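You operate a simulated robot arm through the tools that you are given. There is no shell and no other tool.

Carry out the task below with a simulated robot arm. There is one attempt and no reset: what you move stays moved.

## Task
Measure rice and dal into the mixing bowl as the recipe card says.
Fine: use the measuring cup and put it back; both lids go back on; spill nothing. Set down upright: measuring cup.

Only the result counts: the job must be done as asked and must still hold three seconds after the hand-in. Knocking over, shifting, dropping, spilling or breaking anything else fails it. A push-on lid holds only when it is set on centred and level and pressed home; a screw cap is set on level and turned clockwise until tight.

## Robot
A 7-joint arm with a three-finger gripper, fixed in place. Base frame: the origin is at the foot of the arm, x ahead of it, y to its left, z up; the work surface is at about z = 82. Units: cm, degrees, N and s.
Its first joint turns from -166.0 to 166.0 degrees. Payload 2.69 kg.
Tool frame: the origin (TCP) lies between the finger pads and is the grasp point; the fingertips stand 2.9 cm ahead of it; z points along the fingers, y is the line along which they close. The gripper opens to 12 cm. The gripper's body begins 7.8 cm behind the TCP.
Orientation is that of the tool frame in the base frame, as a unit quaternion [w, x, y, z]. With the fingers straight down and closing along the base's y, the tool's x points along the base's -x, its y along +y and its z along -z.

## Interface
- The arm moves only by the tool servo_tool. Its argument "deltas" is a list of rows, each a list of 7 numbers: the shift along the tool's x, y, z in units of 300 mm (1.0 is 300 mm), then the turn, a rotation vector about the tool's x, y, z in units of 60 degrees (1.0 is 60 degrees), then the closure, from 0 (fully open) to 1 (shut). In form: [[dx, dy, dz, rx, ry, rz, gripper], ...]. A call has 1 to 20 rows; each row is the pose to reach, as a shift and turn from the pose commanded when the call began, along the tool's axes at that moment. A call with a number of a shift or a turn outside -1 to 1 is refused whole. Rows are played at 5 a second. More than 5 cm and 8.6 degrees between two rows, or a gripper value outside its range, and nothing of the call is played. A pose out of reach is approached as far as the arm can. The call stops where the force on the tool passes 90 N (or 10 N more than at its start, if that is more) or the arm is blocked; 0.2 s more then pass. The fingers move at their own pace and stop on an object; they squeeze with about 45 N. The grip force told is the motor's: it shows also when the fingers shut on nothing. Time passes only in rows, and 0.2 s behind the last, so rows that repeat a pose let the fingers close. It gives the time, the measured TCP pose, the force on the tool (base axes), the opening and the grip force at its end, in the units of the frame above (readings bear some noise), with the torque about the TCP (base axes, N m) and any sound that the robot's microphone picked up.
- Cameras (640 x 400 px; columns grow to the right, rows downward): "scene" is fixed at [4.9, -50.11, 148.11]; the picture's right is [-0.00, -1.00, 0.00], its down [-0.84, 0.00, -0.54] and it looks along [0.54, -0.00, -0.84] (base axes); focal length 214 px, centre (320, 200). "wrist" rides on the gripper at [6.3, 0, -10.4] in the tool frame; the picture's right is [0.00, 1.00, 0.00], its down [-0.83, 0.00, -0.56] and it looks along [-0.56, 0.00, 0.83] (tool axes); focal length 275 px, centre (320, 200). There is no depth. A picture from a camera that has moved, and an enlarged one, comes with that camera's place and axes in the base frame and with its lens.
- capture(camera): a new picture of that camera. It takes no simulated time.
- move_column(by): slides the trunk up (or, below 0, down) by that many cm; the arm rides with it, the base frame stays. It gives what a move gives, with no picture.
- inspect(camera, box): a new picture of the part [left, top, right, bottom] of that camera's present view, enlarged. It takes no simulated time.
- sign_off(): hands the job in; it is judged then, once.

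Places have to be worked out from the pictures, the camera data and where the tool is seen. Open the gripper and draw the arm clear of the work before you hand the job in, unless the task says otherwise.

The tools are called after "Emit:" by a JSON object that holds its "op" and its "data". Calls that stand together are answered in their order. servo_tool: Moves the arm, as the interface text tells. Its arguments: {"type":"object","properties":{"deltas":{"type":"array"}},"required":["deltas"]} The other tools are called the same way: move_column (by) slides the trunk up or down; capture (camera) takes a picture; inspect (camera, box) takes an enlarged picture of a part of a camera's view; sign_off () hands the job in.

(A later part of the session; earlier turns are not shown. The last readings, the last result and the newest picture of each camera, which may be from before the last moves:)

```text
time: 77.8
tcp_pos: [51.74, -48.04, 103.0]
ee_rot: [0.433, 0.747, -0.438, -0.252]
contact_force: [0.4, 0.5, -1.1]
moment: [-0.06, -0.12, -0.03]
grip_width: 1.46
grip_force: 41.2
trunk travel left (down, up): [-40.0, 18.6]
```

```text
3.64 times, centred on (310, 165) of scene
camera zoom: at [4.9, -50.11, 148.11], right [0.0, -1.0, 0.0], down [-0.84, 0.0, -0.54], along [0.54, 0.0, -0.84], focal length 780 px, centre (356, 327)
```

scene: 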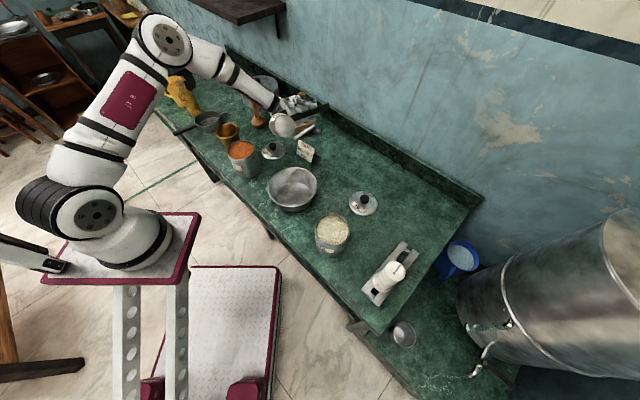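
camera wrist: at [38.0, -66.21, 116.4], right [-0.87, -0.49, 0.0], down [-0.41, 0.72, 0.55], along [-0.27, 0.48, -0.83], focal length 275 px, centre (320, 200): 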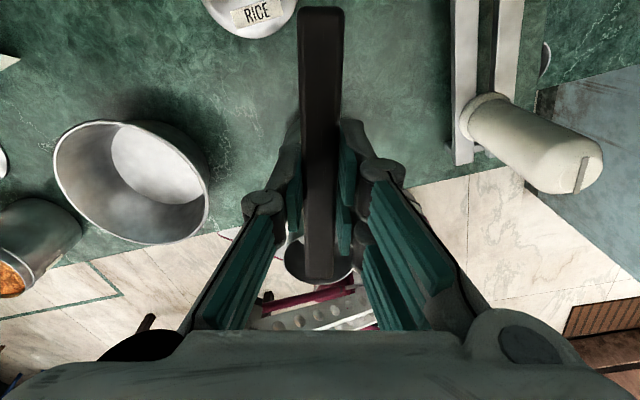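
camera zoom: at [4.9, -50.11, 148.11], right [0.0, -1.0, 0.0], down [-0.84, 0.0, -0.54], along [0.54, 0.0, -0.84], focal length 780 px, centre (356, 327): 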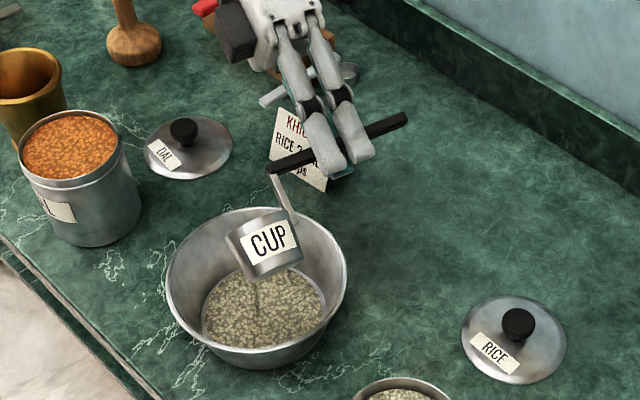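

Rice is falling into the bowl cleanly. I continue the tilt to 120° while rising a little to keep the wrist clear.

Emit:
{"op": "servo_tool", "data": {"deltas": [[0, -0.0034, -0.006, -0.05, 0, 0, 1], [0, -0.0067, -0.0115, -0.1, 0, 0, 1], [0, -0.01, -0.017, -0.15, 0, 0, 1], [0, -0.013, -0.0225, -0.2, 0, 0, 1], [0, -0.016, -0.028, -0.25, 0, 0, 1], [0, -0.0191, -0.033, -0.3, 0, 0, 1], [0, -0.022, -0.038, -0.35, 0, 0, 1], [0, -0.0247, -0.0427, -0.4, 0, 0, 1], [0, -0.02, -0.051, -0.45, 0, 0, 1], [0, -0.0154, -0.06, -0.5, 0, 0, 1], [0, -0.01, -0.068, -0.55, 0, 0, 1], [0, -0.0056, -0.0764, -0.6, 0, 0, 1], [0, 0.007, -0.088, -0.65, 0, 0, 1], [0, 0.0192, -0.1, -0.7, 0, 0, 1], [0, 0.032, -0.111, -0.75, 0, 0, 1], [0, 0.0448, -0.1225, -0.8, 0, 0, 1], [0, 0.058, -0.133, -0.85, 0, 0, 1], [0, 0.0708, -0.144, -0.9, 0, 0, 1], [0, 0.077, -0.15, -0.95, 0, 0, 1], [0, 0.0832, -0.1558, -1.0, 0, 0, 1]]}}

Emit:
{"op": "inspect", "data": {"camera": "scene", "box": [240, 90, 370, 220]}}

Emit:
{"op": "capture", "data": {"camera": "wrist"}}

```text
time: 82.0
tcp_pos: [54.07, -46.72, 107.55]
ee_rot: [0.748, 0.43, -0.253, -0.438]
contact_force: [-0.8, 0.2, -0.9]
moment: [0.0, -0.04, -0.02]
grip_width: 1.43
grip_force: 40.2
trunk travel left (down, up): [-40.0, 18.6]
```

```text
3.08 times, centred on (305, 155) of scene
camera zoom: at [4.9, -50.11, 148.11], right [0.0, -1.0, 0.0], down [-0.84, 0.0, -0.54], along [0.54, 0.0, -0.84], focal length 660 px, centre (366, 338)
```

zoom: 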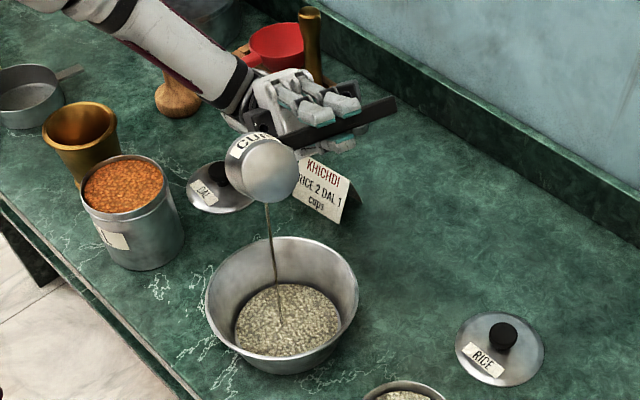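

```text
taken
camera wrist: at [64.99, -47.77, 102.27], right [0.44, 0.24, 0.87], down [0.02, 0.96, -0.28], along [-0.9, 0.13, 0.42], focal length 275 px, centre (320, 200)
```

wrist: 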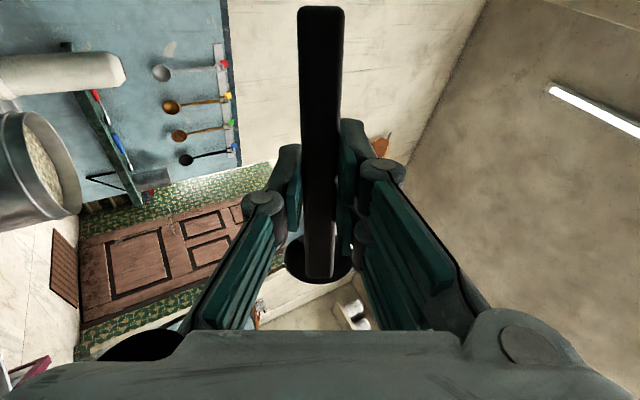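

A thin last stream still falls into the bowl. I hold here for 2 seconds to let the cup empty.

Emit:
{"op": "servo_tool", "data": {"deltas": [[0, 0, 0, 0, 0, 0, 1], [0, 0, 0, 0, 0, 0, 1], [0, 0, 0, 0, 0, 0, 1], [0, 0, 0, 0, 0, 0, 1], [0, 0, 0, 0, 0, 0, 1], [0, 0, 0, 0, 0, 0, 1], [0, 0, 0, 0, 0, 0, 1], [0, 0, 0, 0, 0, 0, 1], [0, 0, 0, 0, 0, 0, 1], [0, 0, 0, 0, 0, 0, 1]]}}

Emit:
{"op": "inspect", "data": {"camera": "scene", "box": [240, 90, 370, 220]}}

```text
time: 84.2
tcp_pos: [54.02, -46.72, 107.52]
ee_rot: [0.748, 0.431, -0.253, -0.437]
contact_force: [0.6, 0.5, -0.7]
moment: [-0.02, -0.06, 0.03]
grip_width: 1.46
grip_force: 40.9
trunk travel left (down, up): [-40.0, 18.6]
```

```text
3.08 times, centred on (305, 155) of scene
camera zoom: at [4.9, -50.11, 148.11], right [0.0, -1.0, 0.0], down [-0.84, 0.0, -0.54], along [0.54, 0.0, -0.84], focal length 660 px, centre (366, 338)
```

zoom: 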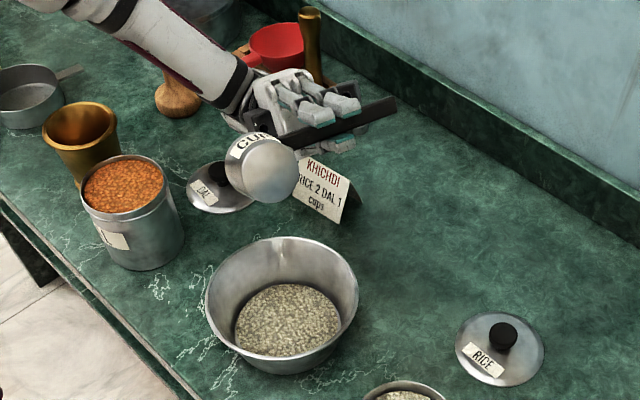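

The cup has emptied completely into the bowl. I roll back to level.

Emit:
{"op": "servo_tool", "data": {"deltas": [[0, 0, 0, 0.125, 0, 0, 1], [0, 0, 0, 0.25, 0, 0, 1], [0, 0, 0, 0.375, 0, 0, 1], [0, 0, 0, 0.5, 0, 0, 1], [0, 0, 0, 0.625, 0, 0, 1], [0, 0, 0, 0.75, 0, 0, 1], [0, 0, 0, 0.875, 0, 0, 1], [0, 0, 0, 1, 0, 0, 1]]}}

Emit:
{"op": "servo_tool", "data": {"deltas": [[0, 0, 0, 0.125, 0, 0, 1], [0, 0, 0, 0.25, 0, 0, 1], [0, 0, 0, 0.375, 0, 0, 1], [0, 0, 0, 0.5, 0, 0, 1], [0, 0, 0, 0.625, 0, 0, 1], [0, 0, 0, 0.75, 0, 0, 1], [0, 0, 0, 0.875, 0, 0, 1], [0, 0, 0, 1, 0, 0, 1], [0, 0, 0, 1, 0, 0, 1]]}}

Emit:
{"op": "inspect", "data": {"camera": "scene", "box": [240, 90, 370, 260]}}

Emit:
{"op": "inspect", "data": {"camera": "scene", "box": [300, 205, 364, 265]}}

```text
time: 86.0
tcp_pos: [54.1, -46.7, 107.53]
ee_rot: [0.431, 0.748, -0.438, -0.251]
contact_force: [-0.7, 0.0, -2.0]
moment: [-0.08, -0.04, 0.04]
grip_width: 1.42
grip_force: 40.6
trunk travel left (down, up): [-40.0, 18.6]
```

```text
time: 88.0
tcp_pos: [54.17, -46.6, 107.56]
ee_rot: [0.0, 0.863, -0.505, 0.0]
contact_force: [1.0, -0.5, -0.1]
moment: [-0.06, -0.05, 0.0]
grip_width: 1.45
grip_force: 40.2
trunk travel left (down, up): [-40.0, 18.6]
```

```text
2.35 times, centred on (305, 175) of scene
camera zoom: at [4.9, -50.11, 148.11], right [0.0, -1.0, 0.0], down [-0.84, 0.0, -0.54], along [0.54, 0.0, -0.84], focal length 505 px, centre (355, 259)
```

zoom: 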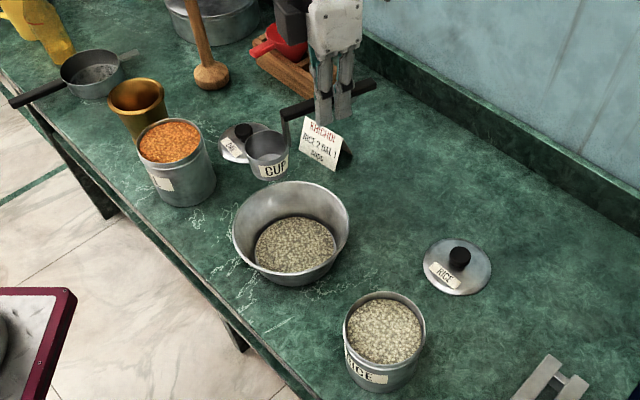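

```text
6.67 times, centred on (332, 235) of scene
camera zoom: at [4.9, -50.11, 148.11], right [0.0, -1.0, 0.0], down [-0.84, 0.0, -0.54], along [0.54, 0.0, -0.84], focal length 1430 px, centre (240, -33)
```

zoom: 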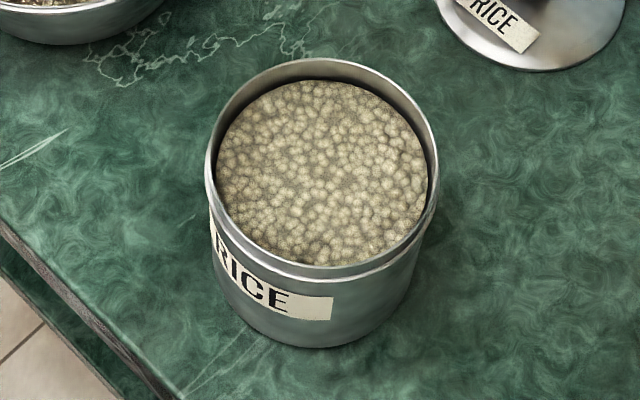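

No spill is visible, and the jar's rice level dropped about 1.2 cm. I return above the rice jar for the second cup.

Emit:
{"op": "servo_tool", "data": {"deltas": [[0.016, 0.11, 0.0, 0, 0, 0, 1], [0.032, 0.223, 0.02, 0, 0, 0, 1], [0.048, 0.335, 0.04, 0, 0, 0, 1], [0.064, 0.446, 0.06, 0, 0, 0, 1], [0.08, 0.557, 0.08, 0, 0, 0, 1], [0.096, 0.669, 0.1, 0, 0, 0, 1], [0.112, 0.78, 0.118, 0, 0, 0, 1], [0.112, 0.78, 0.118, 0, 0, 0, 1], [0.112, 0.78, 0.24, 0, 0, 0, 1], [0.112, 0.78, 0.3, 0, 0, 0, 1], [0.112, 0.78, 0.3, 0, 0, 0, 1]]}}

Emit:
{"op": "inspect", "data": {"camera": "scene", "box": [300, 195, 372, 260]}}

```text
time: 90.4
tcp_pos: [35.07, -61.18, 98.71]
ee_rot: [0.0, 0.863, -0.505, 0.0]
contact_force: [-0.9, -0.4, -0.5]
moment: [-0.05, -0.07, 0.01]
grip_width: 1.43
grip_force: 40.7
trunk travel left (down, up): [-40.0, 18.6]
```

```text
6.15 times, centred on (336, 228) of scene
camera zoom: at [4.9, -50.11, 148.11], right [0.0, -1.0, 0.0], down [-0.84, 0.0, -0.54], along [0.54, 0.0, -0.84], focal length 1320 px, centre (222, 31)
```

zoom: 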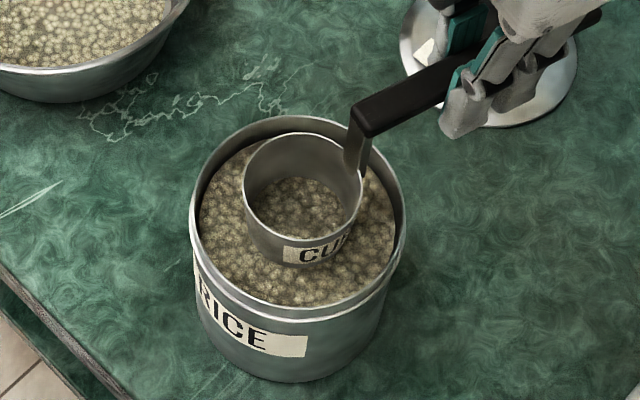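

The cup is dipping in and well centred. I lower to TCP z 93.1 and check the force.

Emit:
{"op": "servo_tool", "data": {"deltas": [[0, -0.008, 0.04, 0, 0, 0, 1], [0, -0.008, 0.08, 0, 0, 0, 1], [0, -0.008, 0.12, 0, 0, 0, 1], [0, -0.008, 0.15, 0, 0, 0, 1], [0, -0.008, 0.175, 0, 0, 0, 1], [0, -0.008, 0.187, 0, 0, 0, 1], [0, -0.008, 0.187, 0, 0, 0, 1]]}}

Emit:
{"op": "inspect", "data": {"camera": "scene", "box": [300, 195, 372, 260]}}

```text
time: 92.0
tcp_pos: [35.47, -61.04, 93.07]
ee_rot: [0.001, 0.863, -0.505, 0.001]
contact_force: [1.1, -2.1, 22.2]
moment: [0.73, 0.46, 0.04]
grip_width: 1.44
grip_force: 41.1
trunk travel left (down, up): [-40.0, 18.6]
```

```text
6.15 times, centred on (336, 228) of scene
camera zoom: at [4.9, -50.11, 148.11], right [0.0, -1.0, 0.0], down [-0.84, 0.0, -0.54], along [0.54, 0.0, -0.84], focal length 1320 px, centre (222, 31)
```

zoom: 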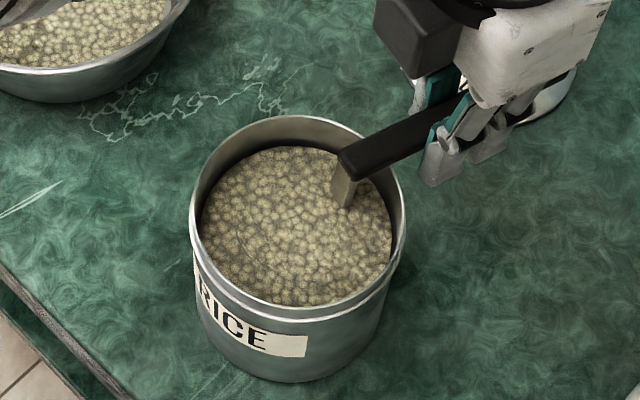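

The handle just touches the jar's rim (22 N) and the cup is completely submerged. I lift slowly, straight up.

Emit:
{"op": "servo_tool", "data": {"deltas": [[0, 0, -0.01, 0, 0, 0, 1], [0, 0, -0.03, 0, 0, 0, 1], [0, 0, -0.05, 0, 0, 0, 1], [0, 0, -0.08, 0, 0, 0, 1], [0, 0, -0.11, 0, 0, 0, 1], [0, 0, -0.15, 0, 0, 0, 1], [0, 0, -0.19, 0, 0, 0, 1], [0, 0, -0.23, 0, 0, 0, 1], [0, 0, -0.28, 0, 0, 0, 1], [0, 0, -0.33, 0, 0, 0, 1], [0, 0, -0.33, 0, 0, 0, 1]]}}

Emit:
{"op": "inspect", "data": {"camera": "scene", "box": [300, 185, 380, 260]}}

```text
time: 94.4
tcp_pos: [35.56, -61.07, 102.79]
ee_rot: [0.001, 0.863, -0.505, 0.001]
contact_force: [0.0, -0.1, -2.0]
moment: [-0.09, -0.06, -0.02]
grip_width: 1.45
grip_force: 40.9
trunk travel left (down, up): [-40.0, 18.6]
```

```text
5.33 times, centred on (340, 222) of scene
camera zoom: at [4.9, -50.11, 148.11], right [0.0, -1.0, 0.0], down [-0.84, 0.0, -0.54], along [0.54, 0.0, -0.84], focal length 1144 px, centre (213, 80)
```

zoom: 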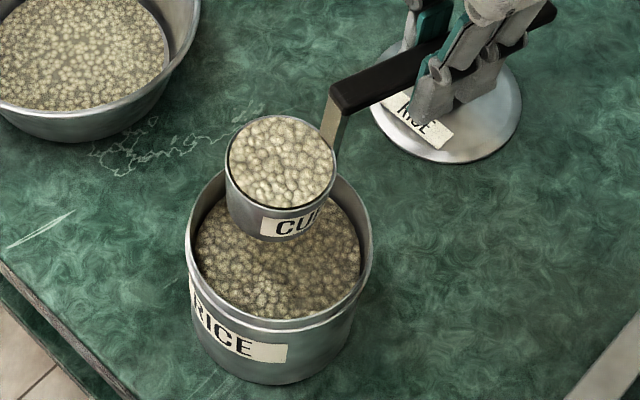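

The second cup is full and level. I carry it gently to the pre-pour pose over the bowl.

Emit:
{"op": "servo_tool", "data": {"deltas": [[0, 0, -0.02, 0, 0, 0, 1], [0, 0, -0.05, 0, 0, 0, 1], [-0.003, -0.015, -0.08, 0, 0, 0, 1], [-0.01, -0.045, -0.1, 0, 0, 0, 1], [-0.02, -0.09, -0.1, 0, 0, 0, 1], [-0.03, -0.14, -0.1, 0, 0, 0, 1], [-0.041, -0.19, -0.1, 0, 0, 0, 1], [-0.052, -0.24, -0.1, 0, 0, 0, 1], [-0.063, -0.29, -0.1, 0, 0, 0, 1], [-0.073, -0.34, -0.1, 0, 0, 0, 1], [-0.084, -0.39, -0.1, 0, 0, 0, 1], [-0.095, -0.44, -0.095, 0, 0, 0, 1], [-0.105, -0.485, -0.08, 0, 0, 0, 1], [-0.113, -0.52, -0.06, 0, 0, 0, 1], [-0.118, -0.543, -0.035, 0, 0, 0, 1], [-0.119, -0.551, -0.015, 0, 0, 0, 1], [-0.119, -0.552, -0.004, 0, 0, 0, 1], [-0.119, -0.552, -0.004, 0, 0, 0, 1]]}}

Emit:
{"op": "inspect", "data": {"camera": "scene", "box": [250, 110, 370, 220]}}

```text
time: 98.2
tcp_pos: [48.27, -49.74, 102.95]
ee_rot: [0.001, 0.863, -0.504, 0.002]
contact_force: [0.0, 0.5, -2.0]
moment: [-0.08, -0.08, 0.0]
grip_width: 1.44
grip_force: 40.4
trunk travel left (down, up): [-40.0, 18.6]
```

```text
3.64 times, centred on (310, 165) of scene
camera zoom: at [4.9, -50.11, 148.11], right [0.0, -1.0, 0.0], down [-0.84, 0.0, -0.54], along [0.54, 0.0, -0.84], focal length 780 px, centre (356, 327)
```

zoom: 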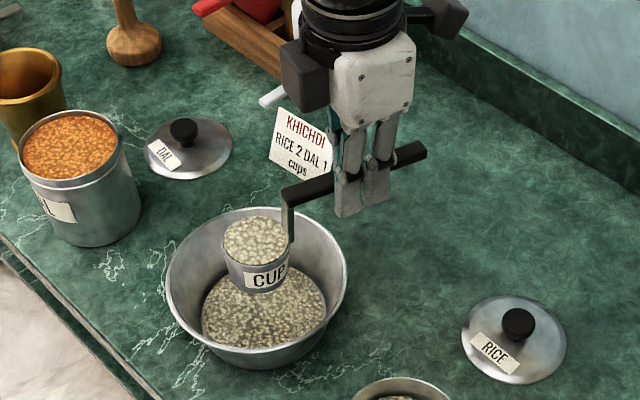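

In position over the bowl. I tilt 0→60° as before.

Emit:
{"op": "servo_tool", "data": {"deltas": [[0, -0.005, 0, -0.05, 0, 0, 1], [0, -0.0107, 0, -0.1, 0, 0, 1], [0, -0.0164, 0, -0.15, 0, 0, 1], [0, -0.0221, 0, -0.2, 0, 0, 1], [0, -0.0283, 0, -0.25, 0, 0, 1], [0, -0.0344, 0, -0.3, 0, 0, 1], [0, -0.0409, 0, -0.35, 0, 0, 1], [0, -0.0474, 0, -0.4, 0, 0, 1], [0, -0.0541, 0, -0.45, 0, 0, 1], [0, -0.0608, 0, -0.5, 0, 0, 1], [0, -0.0677, 0, -0.55, 0, 0, 1], [0, -0.0747, 0, -0.6, 0, 0, 1], [0, -0.0817, 0, -0.65, 0, 0, 1], [0, -0.0887, 0, -0.7, 0, 0, 1], [0, -0.0957, 0, -0.75, 0, 0, 1], [0, -0.1027, 0, -0.8, 0, 0, 1], [0, -0.1097, 0, -0.85, 0, 0, 1], [0, -0.1167, 0, -0.9, 0, 0, 1], [0, -0.1235, 0, -0.95, 0, 0, 1], [0, -0.1304, 0, -1.0, 0, 0, 1]]}}

Emit:
{"op": "inspect", "data": {"camera": "scene", "box": [250, 110, 370, 220]}}

```text
time: 102.4
tcp_pos: [51.64, -47.82, 103.17]
ee_rot: [0.433, 0.747, -0.438, -0.252]
contact_force: [-0.6, 0.7, -0.9]
moment: [-0.06, -0.08, 0.02]
grip_width: 1.44
grip_force: 40.7
trunk travel left (down, up): [-40.0, 18.6]
```

```text
3.64 times, centred on (310, 165) of scene
camera zoom: at [4.9, -50.11, 148.11], right [0.0, -1.0, 0.0], down [-0.84, 0.0, -0.54], along [0.54, 0.0, -0.84], focal length 780 px, centre (356, 327)
```

zoom: 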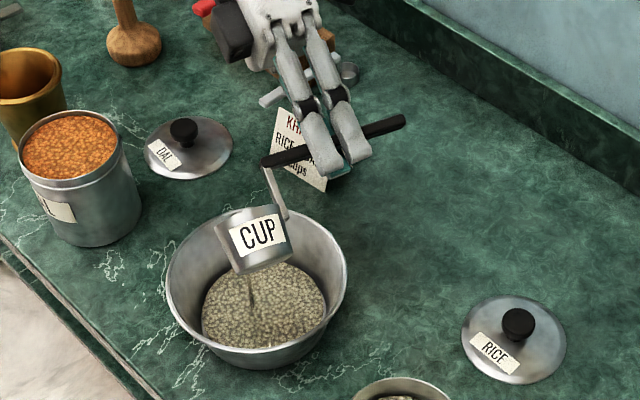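

The stream lands well inside the bowl. I continue to 120° and hold until it is empty.

Emit:
{"op": "servo_tool", "data": {"deltas": [[0, -0.0034, -0.006, -0.05, 0, 0, 1], [0, -0.0067, -0.0115, -0.1, 0, 0, 1], [0, -0.01, -0.017, -0.15, 0, 0, 1], [0, -0.013, -0.0225, -0.2, 0, 0, 1], [0, -0.016, -0.028, -0.25, 0, 0, 1], [0, -0.0191, -0.033, -0.3, 0, 0, 1], [0, -0.022, -0.038, -0.35, 0, 0, 1], [0, -0.0247, -0.0427, -0.4, 0, 0, 1], [0, -0.02, -0.051, -0.45, 0, 0, 1], [0, -0.0154, -0.06, -0.5, 0, 0, 1], [0, -0.01, -0.068, -0.55, 0, 0, 1], [0, -0.0056, -0.0764, -0.6, 0, 0, 1], [0, 0.007, -0.088, -0.65, 0, 0, 1], [0, 0.0192, -0.1, -0.7, 0, 0, 1], [0, 0.032, -0.111, -0.75, 0, 0, 1], [0, 0.0448, -0.1225, -0.8, 0, 0, 1], [0, 0.058, -0.133, -0.85, 0, 0, 1], [0, 0.0708, -0.144, -0.9, 0, 0, 1], [0, 0.077, -0.15, -0.95, 0, 0, 1], [0, 0.0832, -0.1558, -1.0, 0, 0, 1]]}}

Emit:
{"op": "servo_tool", "data": {"deltas": [[0, 0, 0, 0, 0, 0, 1], [0, 0, 0, 0, 0, 0, 1], [0, 0, 0, 0, 0, 0, 1], [0, 0, 0, 0, 0, 0, 1], [0, 0, 0, 0, 0, 0, 1], [0, 0, 0, 0, 0, 0, 1], [0, 0, 0, 0, 0, 0, 1], [0, 0, 0, 0, 0, 0, 1], [0, 0, 0, 0, 0, 0, 1], [0, 0, 0, 0, 0, 0, 1], [0, 0, 0, 0, 0, 0, 1], [0, 0, 0, 0, 0, 0, 1]]}}

Emit:
{"op": "inspect", "data": {"camera": "scene", "box": [240, 90, 370, 220]}}

```text
time: 106.6
tcp_pos: [54.11, -46.56, 107.35]
ee_rot: [0.748, 0.432, -0.253, -0.436]
contact_force: [0.7, 0.1, -1.3]
moment: [-0.03, -0.09, -0.01]
grip_width: 1.45
grip_force: 40.5
trunk travel left (down, up): [-40.0, 18.6]
```

```text
time: 109.2
tcp_pos: [54.05, -46.45, 107.35]
ee_rot: [0.747, 0.431, -0.254, -0.437]
contact_force: [0.3, -1.0, -1.7]
moment: [-0.04, -0.07, 0.04]
grip_width: 1.4
grip_force: 40.7
trunk travel left (down, up): [-40.0, 18.6]
```

```text
3.08 times, centred on (305, 155) of scene
camera zoom: at [4.9, -50.11, 148.11], right [0.0, -1.0, 0.0], down [-0.84, 0.0, -0.54], along [0.54, 0.0, -0.84], focal length 660 px, centre (366, 338)
```

zoom: 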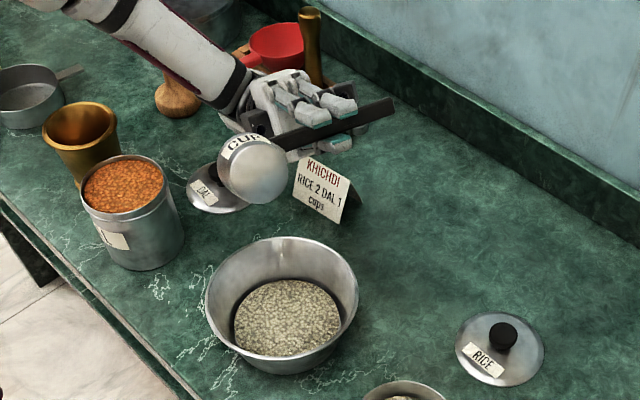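

Both cups of rice are in the bowl and the measuring cup is empty. I roll back to level and then head for the dal.

Emit:
{"op": "servo_tool", "data": {"deltas": [[0, 0, 0, 0.125, 0, 0, 1], [0, 0, 0, 0.25, 0, 0, 1], [0, 0, 0, 0.375, 0, 0, 1], [0, 0, 0, 0.5, 0, 0, 1], [0, 0, 0, 0.625, 0, 0, 1], [0, 0, 0, 0.75, 0, 0, 1], [0, 0, 0, 0.875, 0, 0, 1], [0, 0, 0, 1, 0, 0, 1]]}}

Emit:
{"op": "servo_tool", "data": {"deltas": [[0, 0, 0, 0.125, 0, 0, 1], [0, 0, 0, 0.25, 0, 0, 1], [0, 0, 0, 0.375, 0, 0, 1], [0, 0, 0, 0.5, 0, 0, 1], [0, 0, 0, 0.625, 0, 0, 1], [0, 0, 0, 0.75, 0, 0, 1], [0, 0, 0, 0.875, 0, 0, 1], [0, 0, 0, 1, 0, 0, 1], [0, 0, 0, 1, 0, 0, 1]]}}

```text
time: 111.0
tcp_pos: [54.15, -46.38, 107.3]
ee_rot: [0.431, 0.747, -0.439, -0.252]
contact_force: [0.6, 0.2, -0.8]
moment: [-0.03, -0.02, 0.01]
grip_width: 1.44
grip_force: 40.5
trunk travel left (down, up): [-40.0, 18.6]
```

```text
time: 113.0
tcp_pos: [54.07, -46.47, 107.5]
ee_rot: [-0.001, 0.863, -0.505, 0.002]
contact_force: [-0.5, -1.0, -1.2]
moment: [0.0, -0.09, 0.02]
grip_width: 1.44
grip_force: 40.9
trunk travel left (down, up): [-40.0, 18.6]
```

Now I move so the cup is above the dal jar, with the TCP at about (66.7, -29, 107).

Emit:
{"op": "servo_tool", "data": {"deltas": [[-0.05, -0.11, 0, 0, 0, 0, 1], [-0.1, -0.22, 0, 0, 0, 0, 1], [-0.155, -0.33, 0, 0, 0, 0, 1], [-0.205, -0.44, 0, 0, 0, 0, 1], [-0.255, -0.55, 0, 0, 0, 0, 1], [-0.305, -0.653, 0, 0, 0, 0, 1], [-0.305, -0.653, 0, 0, 0, 0, 1]]}}

Emit:
{"op": "inspect", "data": {"camera": "scene", "box": [190, 80, 320, 200]}}

Emit:
{"op": "capture", "data": {"camera": "wrist"}}

```text
time: 114.6
tcp_pos: [66.61, -28.9, 107.33]
ee_rot: [0.0, 0.863, -0.505, 0.0]
contact_force: [0.7, 0.5, -0.8]
moment: [-0.06, -0.04, 0.01]
grip_width: 1.44
grip_force: 40.5
trunk travel left (down, up): [-40.0, 18.6]
```

```text
3.33 times, centred on (255, 140) of scene
camera zoom: at [4.9, -50.11, 148.11], right [0.0, -1.0, 0.0], down [-0.84, 0.0, -0.54], along [0.54, 0.0, -0.84], focal length 715 px, centre (537, 400)
```

zoom: 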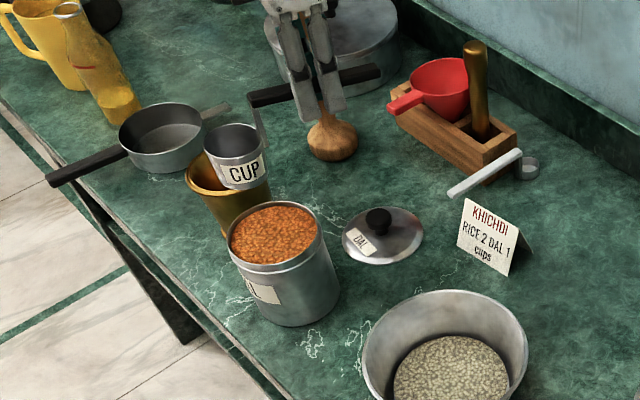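

```text
taken
camera wrist: at [69.68, -34.26, 117.84], right [-0.87, -0.49, 0.0], down [-0.41, 0.72, 0.55], along [-0.27, 0.48, -0.83], focal length 275 px, centre (320, 200)
```

wrist: 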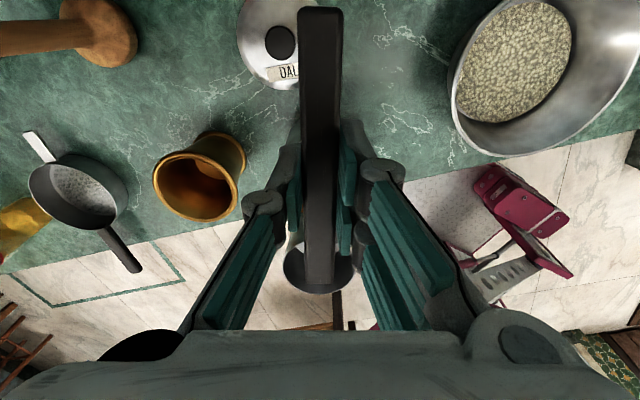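

The cup computes to about (61.9, -21.7) against the jar at (62.35, -21.5). I correct slightly and lower until the cup is just above the dal.

Emit:
{"op": "servo_tool", "data": {"deltas": [[0.005, -0.014, 0.08, 0, 0, 0, 1], [0.005, -0.014, 0.16, 0, 0, 0, 1], [0.005, -0.014, 0.22, 0, 0, 0, 1], [0.005, -0.014, 0.22, 0, 0, 0, 1]]}}

Emit:
{"op": "inspect", "data": {"camera": "scene", "box": [205, 115, 285, 185]}}

```text
time: 115.6
tcp_pos: [67.0, -28.57, 100.61]
ee_rot: [0.001, 0.863, -0.506, 0.001]
contact_force: [0.0, -0.6, -1.5]
moment: [-0.07, -0.05, 0.01]
grip_width: 1.47
grip_force: 40.7
trunk travel left (down, up): [-40.0, 18.6]
```

```text
5.71 times, centred on (245, 150) of scene
camera zoom: at [4.9, -50.11, 148.11], right [0.0, -1.0, 0.0], down [-0.84, 0.0, -0.54], along [0.54, 0.0, -0.84], focal length 1226 px, centre (749, 486)
```

zoom: 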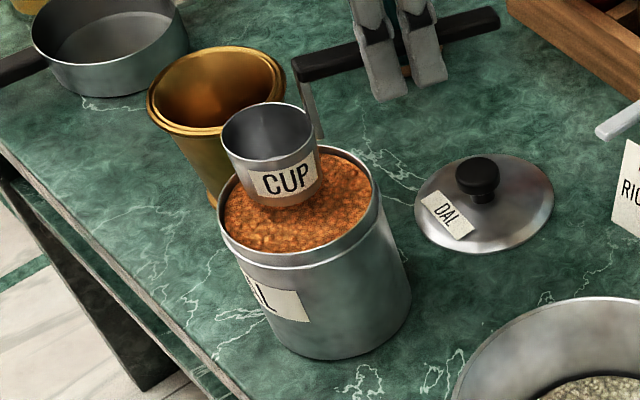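

The cup is inside the dal jar's opening. I shift a few millimetres toward centre and lower to submerge the rim, at TCP z 94.4.

Emit:
{"op": "servo_tool", "data": {"deltas": [[0.006, 0.008, 0.03, 0, 0, 0, 1], [0.006, 0.008, 0.07, 0, 0, 0, 1], [0.006, 0.008, 0.11, 0, 0, 0, 1], [0.006, 0.008, 0.15, 0, 0, 0, 1], [0.006, 0.008, 0.18, 0, 0, 0, 1], [0.006, 0.008, 0.205, 0, 0, 0, 1], [0.006, 0.008, 0.205, 0, 0, 0, 1]]}}

Emit:
{"op": "inspect", "data": {"camera": "scene", "box": [205, 115, 285, 185]}}

```text
time: 117.2
tcp_pos: [66.97, -29.09, 94.56]
ee_rot: [0.0, 0.863, -0.506, 0.001]
contact_force: [-0.5, -0.3, -1.1]
moment: [-0.1, -0.05, 0.01]
grip_width: 1.45
grip_force: 40.8
trunk travel left (down, up): [-40.0, 18.6]
```

```text
5.71 times, centred on (245, 150) of scene
camera zoom: at [4.9, -50.11, 148.11], right [0.0, -1.0, 0.0], down [-0.84, 0.0, -0.54], along [0.54, 0.0, -0.84], focal length 1226 px, centre (749, 486)
```

zoom: 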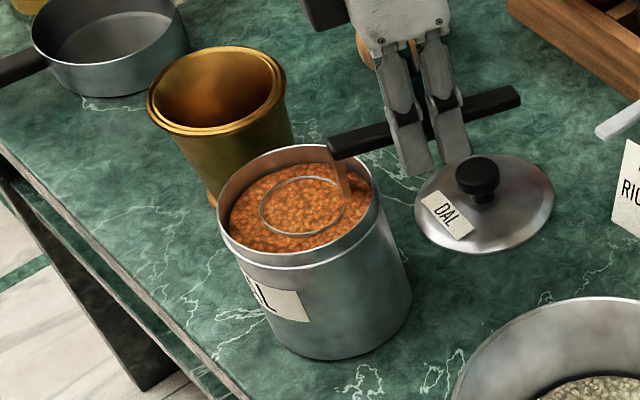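

The rim is exactly at the surface and well centred. I lower another 0.45 cm so it submerges and fills.

Emit:
{"op": "servo_tool", "data": {"deltas": [[0, 0, 0.008, 0, 0, 0, 1], [0, 0, 0.015, 0, 0, 0, 1], [0, 0, 0.015, 0, 0, 0, 1]]}}

Emit:
{"op": "inspect", "data": {"camera": "scene", "box": [205, 115, 285, 185]}}

```text
time: 118.0
tcp_pos: [67.01, -29.1, 94.23]
ee_rot: [0.0, 0.863, -0.506, 0.001]
contact_force: [0.0, -0.2, -1.5]
moment: [-0.09, -0.09, 0.03]
grip_width: 1.44
grip_force: 40.8
trunk travel left (down, up): [-40.0, 18.6]
```

```text
5.71 times, centred on (245, 150) of scene
camera zoom: at [4.9, -50.11, 148.11], right [0.0, -1.0, 0.0], down [-0.84, 0.0, -0.54], along [0.54, 0.0, -0.84], focal length 1226 px, centre (749, 486)
```

zoom: 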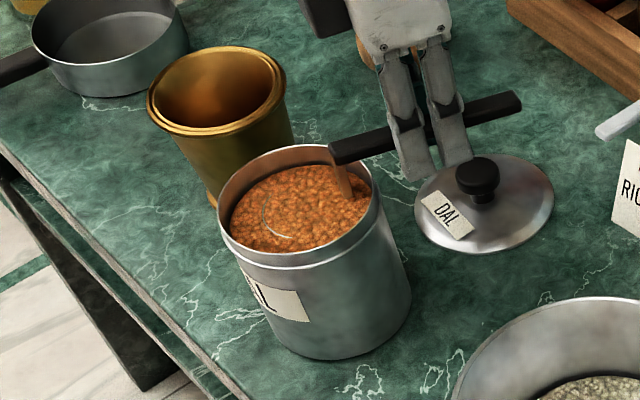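

The far side of the rim is still at the surface: the cup is pitched a couple of degrees in the grip. I tip the tool 2.4° about its y axis to level the cup, which dips that side.

Emit:
{"op": "servo_tool", "data": {"deltas": [[0, 0, 0, 0, 0.02, 0, 1], [0, 0, 0.002, 0, 0.04, 0, 1], [0, 0, 0.002, 0, 0.04, 0, 1]]}}

Emit:
{"op": "inspect", "data": {"camera": "scene", "box": [205, 115, 285, 185]}}

```text
time: 118.8
tcp_pos: [67.02, -29.16, 94.13]
ee_rot: [0.011, 0.863, -0.505, 0.019]
contact_force: [-0.5, 0.4, -1.8]
moment: [-0.09, -0.02, 0.03]
grip_width: 1.46
grip_force: 40.8
trunk travel left (down, up): [-40.0, 18.6]
```

```text
5.71 times, centred on (245, 150) of scene
camera zoom: at [4.9, -50.11, 148.11], right [0.0, -1.0, 0.0], down [-0.84, 0.0, -0.54], along [0.54, 0.0, -0.84], focal length 1226 px, centre (749, 486)
```

zoom: 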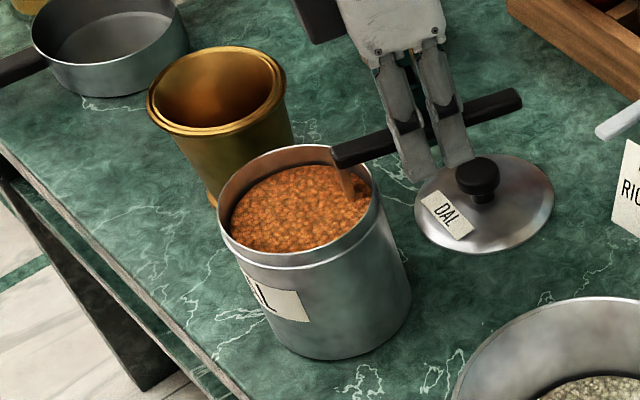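

Fully submerged now with no contact. I lift straight up slowly.

Emit:
{"op": "servo_tool", "data": {"deltas": [[0, 0, 0, 0, 0, 0, 1], [0.001, 0, -0.02, 0, 0, 0, 1], [0.002, 0, -0.04, 0, 0, 0, 1], [0.003, 0, -0.07, 0, 0, 0, 1], [0.004, 0, -0.1, 0, 0, 0, 1], [0.006, 0, -0.14, 0, 0, 0, 1], [0.008, 0, -0.18, 0, 0, 0, 1], [0.009, 0, -0.22, 0, 0, 0, 1], [0.011, 0, -0.27, 0, 0, 0, 1], [0.013, 0, -0.32, 0, 0, 0, 1], [0.015, 0, -0.36, 0, 0, 0, 1], [0.016, 0, -0.38, 0, 0, 0, 1], [0.016, 0, -0.38, 0, 0, 0, 1]]}}

Emit:
{"op": "inspect", "data": {"camera": "scene", "box": [190, 90, 300, 190]}}

```text
time: 121.6
tcp_pos: [66.94, -29.15, 105.41]
ee_rot: [0.011, 0.863, -0.505, 0.019]
contact_force: [0.8, 0.8, -1.9]
moment: [-0.1, -0.01, 0.01]
grip_width: 1.43
grip_force: 41.0
trunk travel left (down, up): [-40.0, 18.6]
```

```text
4.00 times, centred on (245, 140) of scene
camera zoom: at [4.9, -50.11, 148.11], right [0.0, -1.0, 0.0], down [-0.84, 0.0, -0.54], along [0.54, 0.0, -0.84], focal length 858 px, centre (620, 440)
```

zoom: 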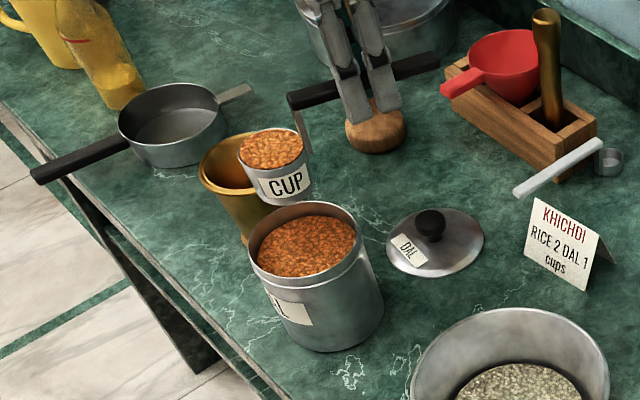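

The dal cup is full and level. I carry it gently to the pre-pour pose.

Emit:
{"op": "servo_tool", "data": {"deltas": [[0.003, 0.01, 0, 0, 0, 0, 1], [0.01, 0.03, 0, 0, 0, 0, 1], [0.02, 0.06, 0, 0, 0, 0, 1], [0.034, 0.1, 0, 0, 0, 0, 1], [0.051, 0.15, 0, 0, 0, 0, 1], [0.069, 0.205, 0, 0, 0, 0, 1], [0.088, 0.262, 0, 0, 0, 0, 1], [0.108, 0.32, 0, 0, 0, 0, 1], [0.128, 0.38, 0, 0, 0, 0, 1], [0.148, 0.44, 0, 0, 0, 0, 1], [0.168, 0.5, 0, 0, 0, 0, 1], [0.188, 0.56, 0, 0, 0, 0, 1], [0.208, 0.62, 0.01, 0, 0, 0, 1], [0.228, 0.68, 0.025, 0, 0, 0, 1], [0.248, 0.738, 0.04, 0, 0, 0, 1], [0.266, 0.79, 0.055, 0, 0, 0, 1], [0.281, 0.835, 0.07, 0, 0, 0, 1], [0.291, 0.865, 0.082, 0, 0, 0, 1], [0.296, 0.878, 0.09, 0, 0, 0, 1], [0.296, 0.88, 0.092, 0, 0, 0, 1]]}}

Emit:
{"op": "inspect", "data": {"camera": "scene", "box": [250, 110, 370, 220]}}

```text
time: 125.8
tcp_pos: [48.24, -49.75, 103.22]
ee_rot: [0.011, 0.863, -0.505, 0.019]
contact_force: [0.0, -0.4, -1.5]
moment: [-0.08, -0.07, 0.0]
grip_width: 1.47
grip_force: 41.1
trunk travel left (down, up): [-40.0, 18.6]
```

```text
3.64 times, centred on (310, 165) of scene
camera zoom: at [4.9, -50.11, 148.11], right [0.0, -1.0, 0.0], down [-0.84, 0.0, -0.54], along [0.54, 0.0, -0.84], focal length 780 px, centre (356, 327)
```

zoom: 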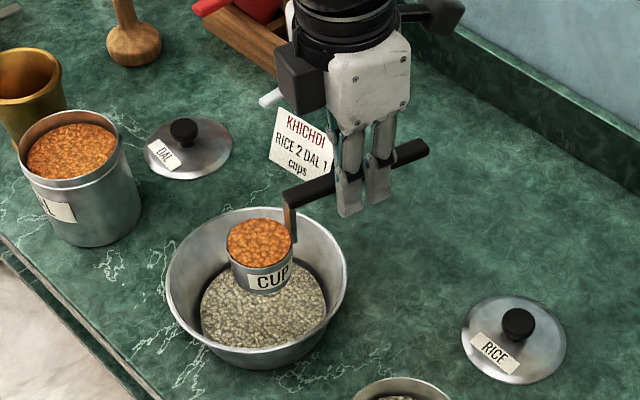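

In place. I pour the dal: tilting 0→60°.

Emit:
{"op": "servo_tool", "data": {"deltas": [[0, -0.005, 0, -0.05, 0, 0, 1], [0, -0.0107, 0, -0.1, 0, 0, 1], [0, -0.0164, 0, -0.15, 0, 0, 1], [0, -0.0221, 0, -0.2, 0, 0, 1], [0, -0.0283, 0, -0.25, 0, 0, 1], [0, -0.0344, 0, -0.3, 0, 0, 1], [0, -0.0409, 0, -0.35, 0, 0, 1], [0, -0.0474, 0, -0.4, 0, 0, 1], [0, -0.0541, 0, -0.45, 0, 0, 1], [0, -0.0608, 0, -0.5, 0, 0, 1], [0, -0.0677, 0, -0.55, 0, 0, 1], [0, -0.0747, 0, -0.6, 0, 0, 1], [0, -0.0817, 0, -0.65, 0, 0, 1], [0, -0.0887, 0, -0.7, 0, 0, 1], [0, -0.0957, 0, -0.75, 0, 0, 1], [0, -0.1027, 0, -0.8, 0, 0, 1], [0, -0.1097, 0, -0.85, 0, 0, 1], [0, -0.1167, 0, -0.9, 0, 0, 1], [0, -0.1235, 0, -0.95, 0, 0, 1], [0, -0.1304, 0, -1.0, 0, 0, 1]]}}

Emit:
{"op": "inspect", "data": {"camera": "scene", "box": [250, 110, 370, 220]}}

```text
time: 130.0
tcp_pos: [51.64, -47.96, 103.23]
ee_rot: [0.44, 0.742, -0.447, -0.237]
contact_force: [0.3, 1.5, -1.4]
moment: [-0.06, -0.12, 0.0]
grip_width: 1.45
grip_force: 40.6
trunk travel left (down, up): [-40.0, 18.6]
```

```text
3.64 times, centred on (310, 165) of scene
camera zoom: at [4.9, -50.11, 148.11], right [0.0, -1.0, 0.0], down [-0.84, 0.0, -0.54], along [0.54, 0.0, -0.84], focal length 780 px, centre (356, 327)
```

zoom: 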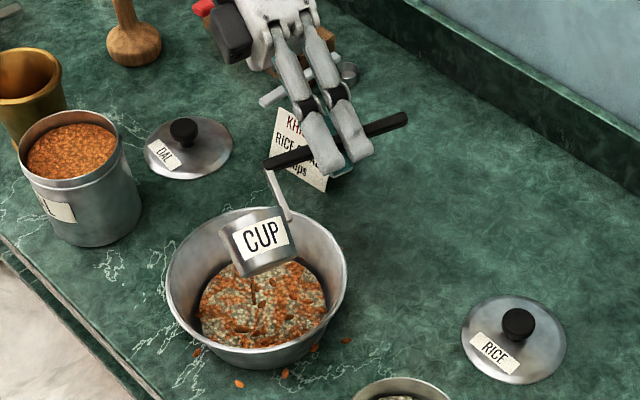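

I see orange specks near the bowl's foot, so I look closer before continuing.

Emit:
{"op": "inspect", "data": {"camera": "scene", "box": [290, 190, 354, 230]}}

Emit:
{"op": "inspect", "data": {"camera": "scene", "box": [260, 150, 360, 225]}}

```text
10.00 times, centred on (322, 210) of scene
camera zoom: at [4.9, -50.11, 148.11], right [0.0, -1.0, 0.0], down [-0.84, 0.0, -0.54], along [0.54, 0.0, -0.84], focal length 2145 px, centre (300, 100)
```

zoom: 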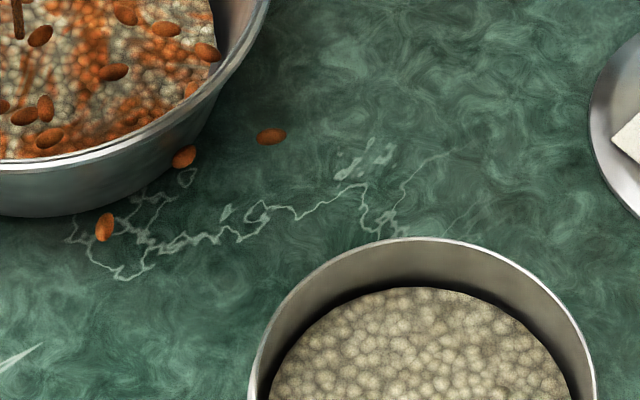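

```text
5.33 times, centred on (310, 188) of scene
camera zoom: at [4.9, -50.11, 148.11], right [0.0, -1.0, 0.0], down [-0.84, 0.0, -0.54], along [0.54, 0.0, -0.84], focal length 1144 px, centre (373, 267)
```

zoom: 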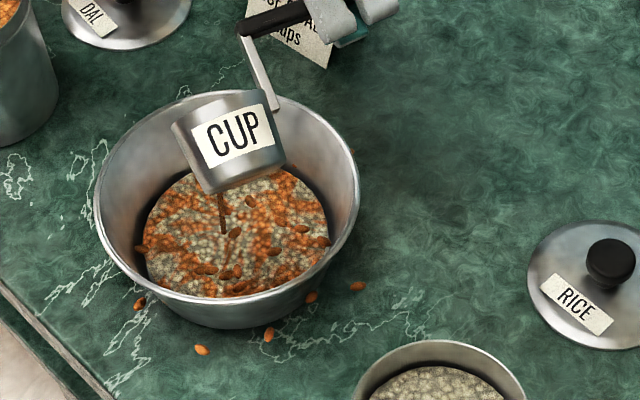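

Some grains appear outside the bowl or in mid-air. I hold for a moment to see whether they are moving.

Emit:
{"op": "servo_tool", "data": {"deltas": [[0, 0, 0, 0, 0, 0, 1]]}}

Emit:
{"op": "inspect", "data": {"camera": "scene", "box": [260, 150, 360, 225]}}

Emit:
{"op": "inspect", "data": {"camera": "scene", "box": [200, 120, 300, 190]}}

```text
time: 130.4
tcp_pos: [51.72, -47.85, 103.23]
ee_rot: [0.441, 0.742, -0.447, -0.237]
contact_force: [0.7, 0.6, -1.7]
moment: [-0.04, -0.1, -0.04]
grip_width: 1.45
grip_force: 41.2
trunk travel left (down, up): [-40.0, 18.6]
```

```text
5.33 times, centred on (310, 188) of scene
camera zoom: at [4.9, -50.11, 148.11], right [0.0, -1.0, 0.0], down [-0.84, 0.0, -0.54], along [0.54, 0.0, -0.84], focal length 1144 px, centre (373, 267)
```

zoom: 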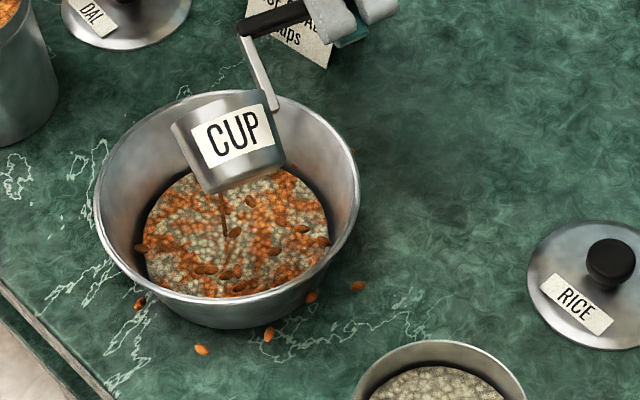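

```text
5.71 times, centred on (250, 155) of scene
camera zoom: at [4.9, -50.11, 148.11], right [0.0, -1.0, 0.0], down [-0.84, 0.0, -0.54], along [0.54, 0.0, -0.84], focal length 1226 px, centre (720, 457)
```

zoom: 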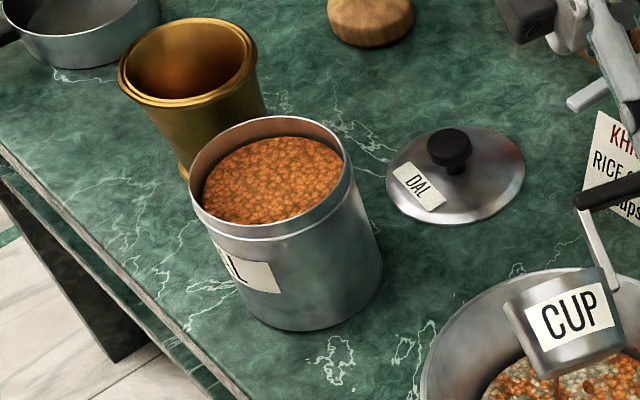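

The grains are static. I zoom in hard to judge whether they truly lie on the counter or are just part of the drawn surface.

Emit:
{"op": "inspect", "data": {"camera": "scene", "box": [292, 203, 332, 228]}}

Emit:
{"op": "inspect", "data": {"camera": "scene", "box": [276, 190, 316, 215]}}

Emit:
{"op": "inspect", "data": {"camera": "scene", "box": [310, 165, 340, 185]}}

Emit:
{"op": "inspect", "data": {"camera": "scene", "box": [220, 150, 420, 275]}}

```text
16.00 times, centred on (312, 216) of scene
camera zoom: at [4.9, -50.11, 148.11], right [0.0, -1.0, 0.0], down [-0.84, 0.0, -0.54], along [0.54, 0.0, -0.84], focal length 3432 px, centre (448, -48)
```

zoom: 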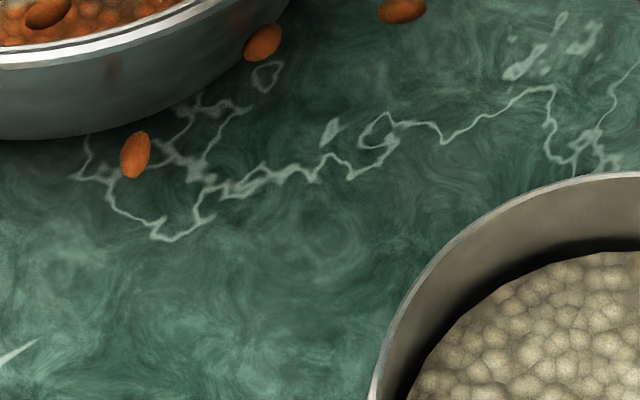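

```text
16.00 times, centred on (296, 202) of scene
camera zoom: at [4.9, -50.11, 148.11], right [0.0, -1.0, 0.0], down [-0.84, 0.0, -0.54], along [0.54, 0.0, -0.84], focal length 3432 px, centre (704, 160)
```

zoom: 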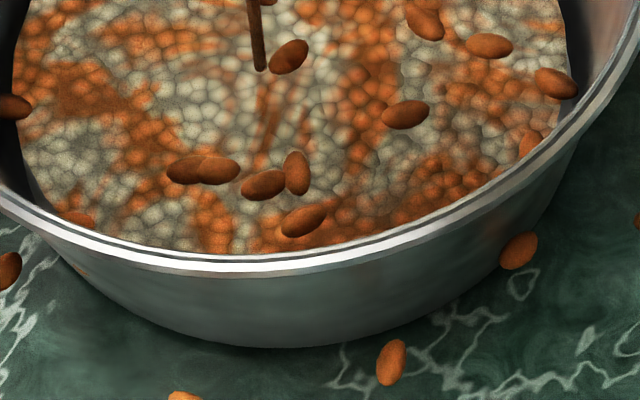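

```text
16.00 times, centred on (325, 175) of scene
camera zoom: at [4.9, -50.11, 148.11], right [0.0, -1.0, 0.0], down [-0.84, 0.0, -0.54], along [0.54, 0.0, -0.84], focal length 3432 px, centre (240, 600)
```

zoom: 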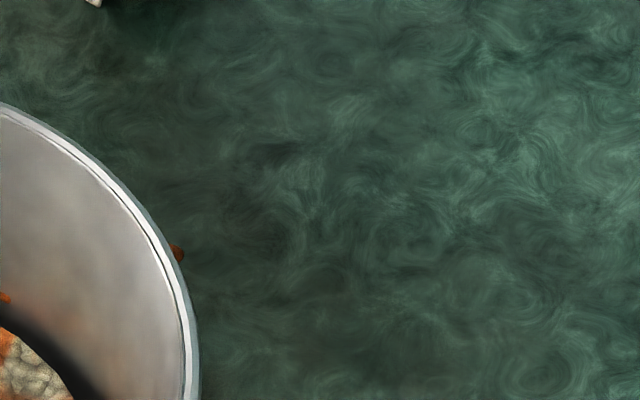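

```text
3.20 times, centred on (320, 212) of scene
camera zoom: at [4.9, -50.11, 148.11], right [0.0, -1.0, 0.0], down [-0.84, 0.0, -0.54], along [0.54, 0.0, -0.84], focal length 686 px, centre (320, 160)
```

zoom: 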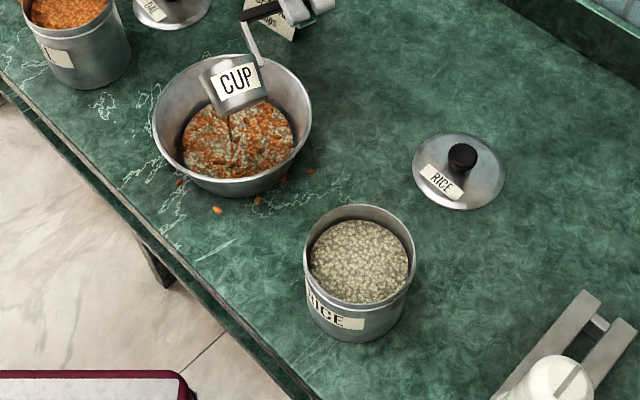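

The grains outside seem to be loose dal bounced during the pour, though I can't be sure they are real. To limit any more bouncing I lower the cup 5.5 cm closer to the bowl and tilt the rest slowly.

Emit:
{"op": "servo_tool", "data": {"deltas": [[0, -0.03, 0.017, 0, 0, 0, 1], [0, -0.06, 0.035, 0, 0, 0, 1], [0, -0.09, 0.052, 0, 0, 0, 1], [0, -0.12, 0.069, 0, 0, 0, 1], [0, -0.145, 0.084, 0, 0, 0, 1], [0, -0.1588, 0.0917, 0, 0, 0, 1]]}}

Emit:
{"op": "inspect", "data": {"camera": "scene", "box": [250, 130, 370, 220]}}

```text
time: 131.8
tcp_pos: [52.01, -48.05, 97.91]
ee_rot: [0.441, 0.742, -0.446, -0.236]
contact_force: [0.3, -0.7, -0.4]
moment: [-0.07, -0.12, -0.01]
grip_width: 1.44
grip_force: 40.5
trunk travel left (down, up): [-40.0, 18.6]
```

```text
4.44 times, centred on (310, 175) of scene
camera zoom: at [4.9, -50.11, 148.11], right [0.0, -1.0, 0.0], down [-0.84, 0.0, -0.54], along [0.54, 0.0, -0.84], focal length 953 px, centre (364, 311)
```

zoom: 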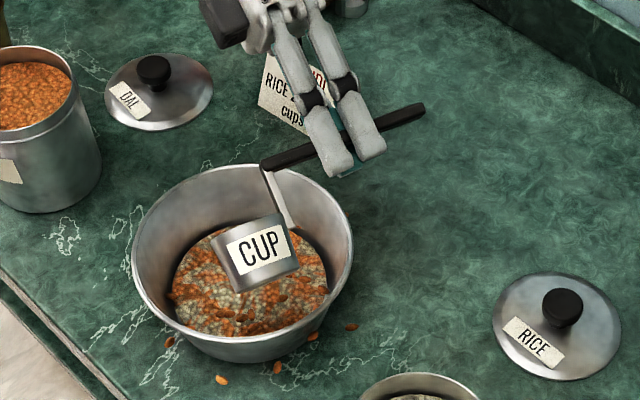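

No new stray grains. I continue tilting 60→96° at this low height.

Emit:
{"op": "servo_tool", "data": {"deltas": [[0, -0.0034, -0.006, -0.05, 0, 0, 1], [0, -0.0067, -0.0115, -0.1, 0, 0, 1], [0, -0.01, -0.017, -0.15, 0, 0, 1], [0, -0.013, -0.0225, -0.2, 0, 0, 1], [0, -0.016, -0.028, -0.25, 0, 0, 1], [0, -0.0191, -0.033, -0.3, 0, 0, 1], [0, -0.022, -0.038, -0.35, 0, 0, 1], [0, -0.0247, -0.0427, -0.4, 0, 0, 1], [0, -0.0274, -0.047, -0.45, 0, 0, 1], [0, -0.03, -0.0517, -0.5, 0, 0, 1], [0, -0.032, -0.056, -0.55, 0, 0, 1], [0, -0.0345, -0.06, -0.6, 0, 0, 1], [0, -0.0345, -0.06, -0.6, 0, 0, 1], [0, -0.0345, -0.06, -0.6, 0, 0, 1]]}}

Emit:
{"op": "inspect", "data": {"camera": "scene", "box": [250, 130, 370, 220]}}

```text
time: 134.8
tcp_pos: [53.72, -47.06, 97.87]
ee_rot: [0.649, 0.568, -0.352, -0.363]
contact_force: [-0.3, 0.2, -0.9]
moment: [-0.03, -0.09, 0.01]
grip_width: 1.45
grip_force: 41.1
trunk travel left (down, up): [-40.0, 18.6]
```

```text
4.44 times, centred on (310, 175) of scene
camera zoom: at [4.9, -50.11, 148.11], right [0.0, -1.0, 0.0], down [-0.84, 0.0, -0.54], along [0.54, 0.0, -0.84], focal length 953 px, centre (364, 311)
```

zoom: 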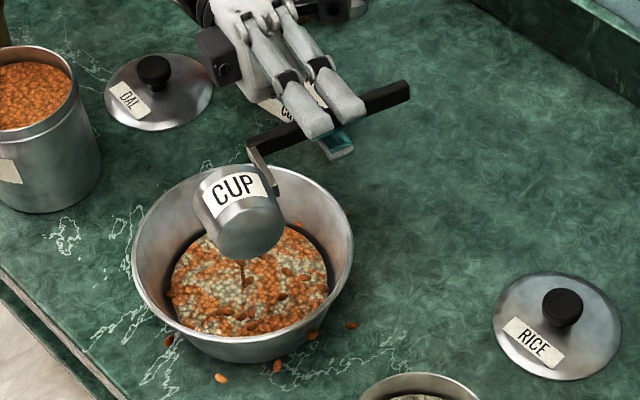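

No further strays. I hold for 2 s to drain, then look.

Emit:
{"op": "servo_tool", "data": {"deltas": [[0, 0, 0, 0, 0, 0, 1], [0, 0, 0, 0, 0, 0, 1], [0, 0, 0, 0, 0, 0, 1], [0, 0, 0, 0, 0, 0, 1], [0, 0, 0, 0, 0, 0, 1], [0, 0, 0, 0, 0, 0, 1], [0, 0, 0, 0, 0, 0, 1], [0, 0, 0, 0, 0, 0, 1], [0, 0, 0, 0, 0, 0, 1], [0, 0, 0, 0, 0, 0, 1], [0, 0, 0, 0, 0, 0, 1], [0, 0, 0, 0, 0, 0, 1]]}}

Emit:
{"op": "inspect", "data": {"camera": "scene", "box": [250, 130, 370, 220]}}

```text
time: 137.4
tcp_pos: [53.62, -47.07, 97.76]
ee_rot: [0.649, 0.569, -0.352, -0.362]
contact_force: [0.2, -0.6, -1.2]
moment: [-0.07, -0.08, 0.01]
grip_width: 1.43
grip_force: 40.9
trunk travel left (down, up): [-40.0, 18.6]
```

```text
4.44 times, centred on (310, 175) of scene
camera zoom: at [4.9, -50.11, 148.11], right [0.0, -1.0, 0.0], down [-0.84, 0.0, -0.54], along [0.54, 0.0, -0.84], focal length 953 px, centre (364, 311)
```

zoom: 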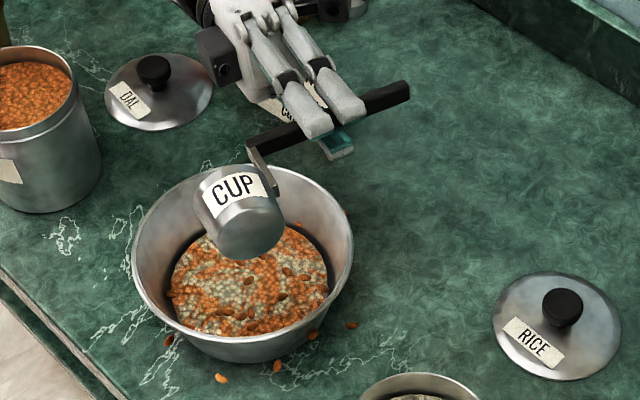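

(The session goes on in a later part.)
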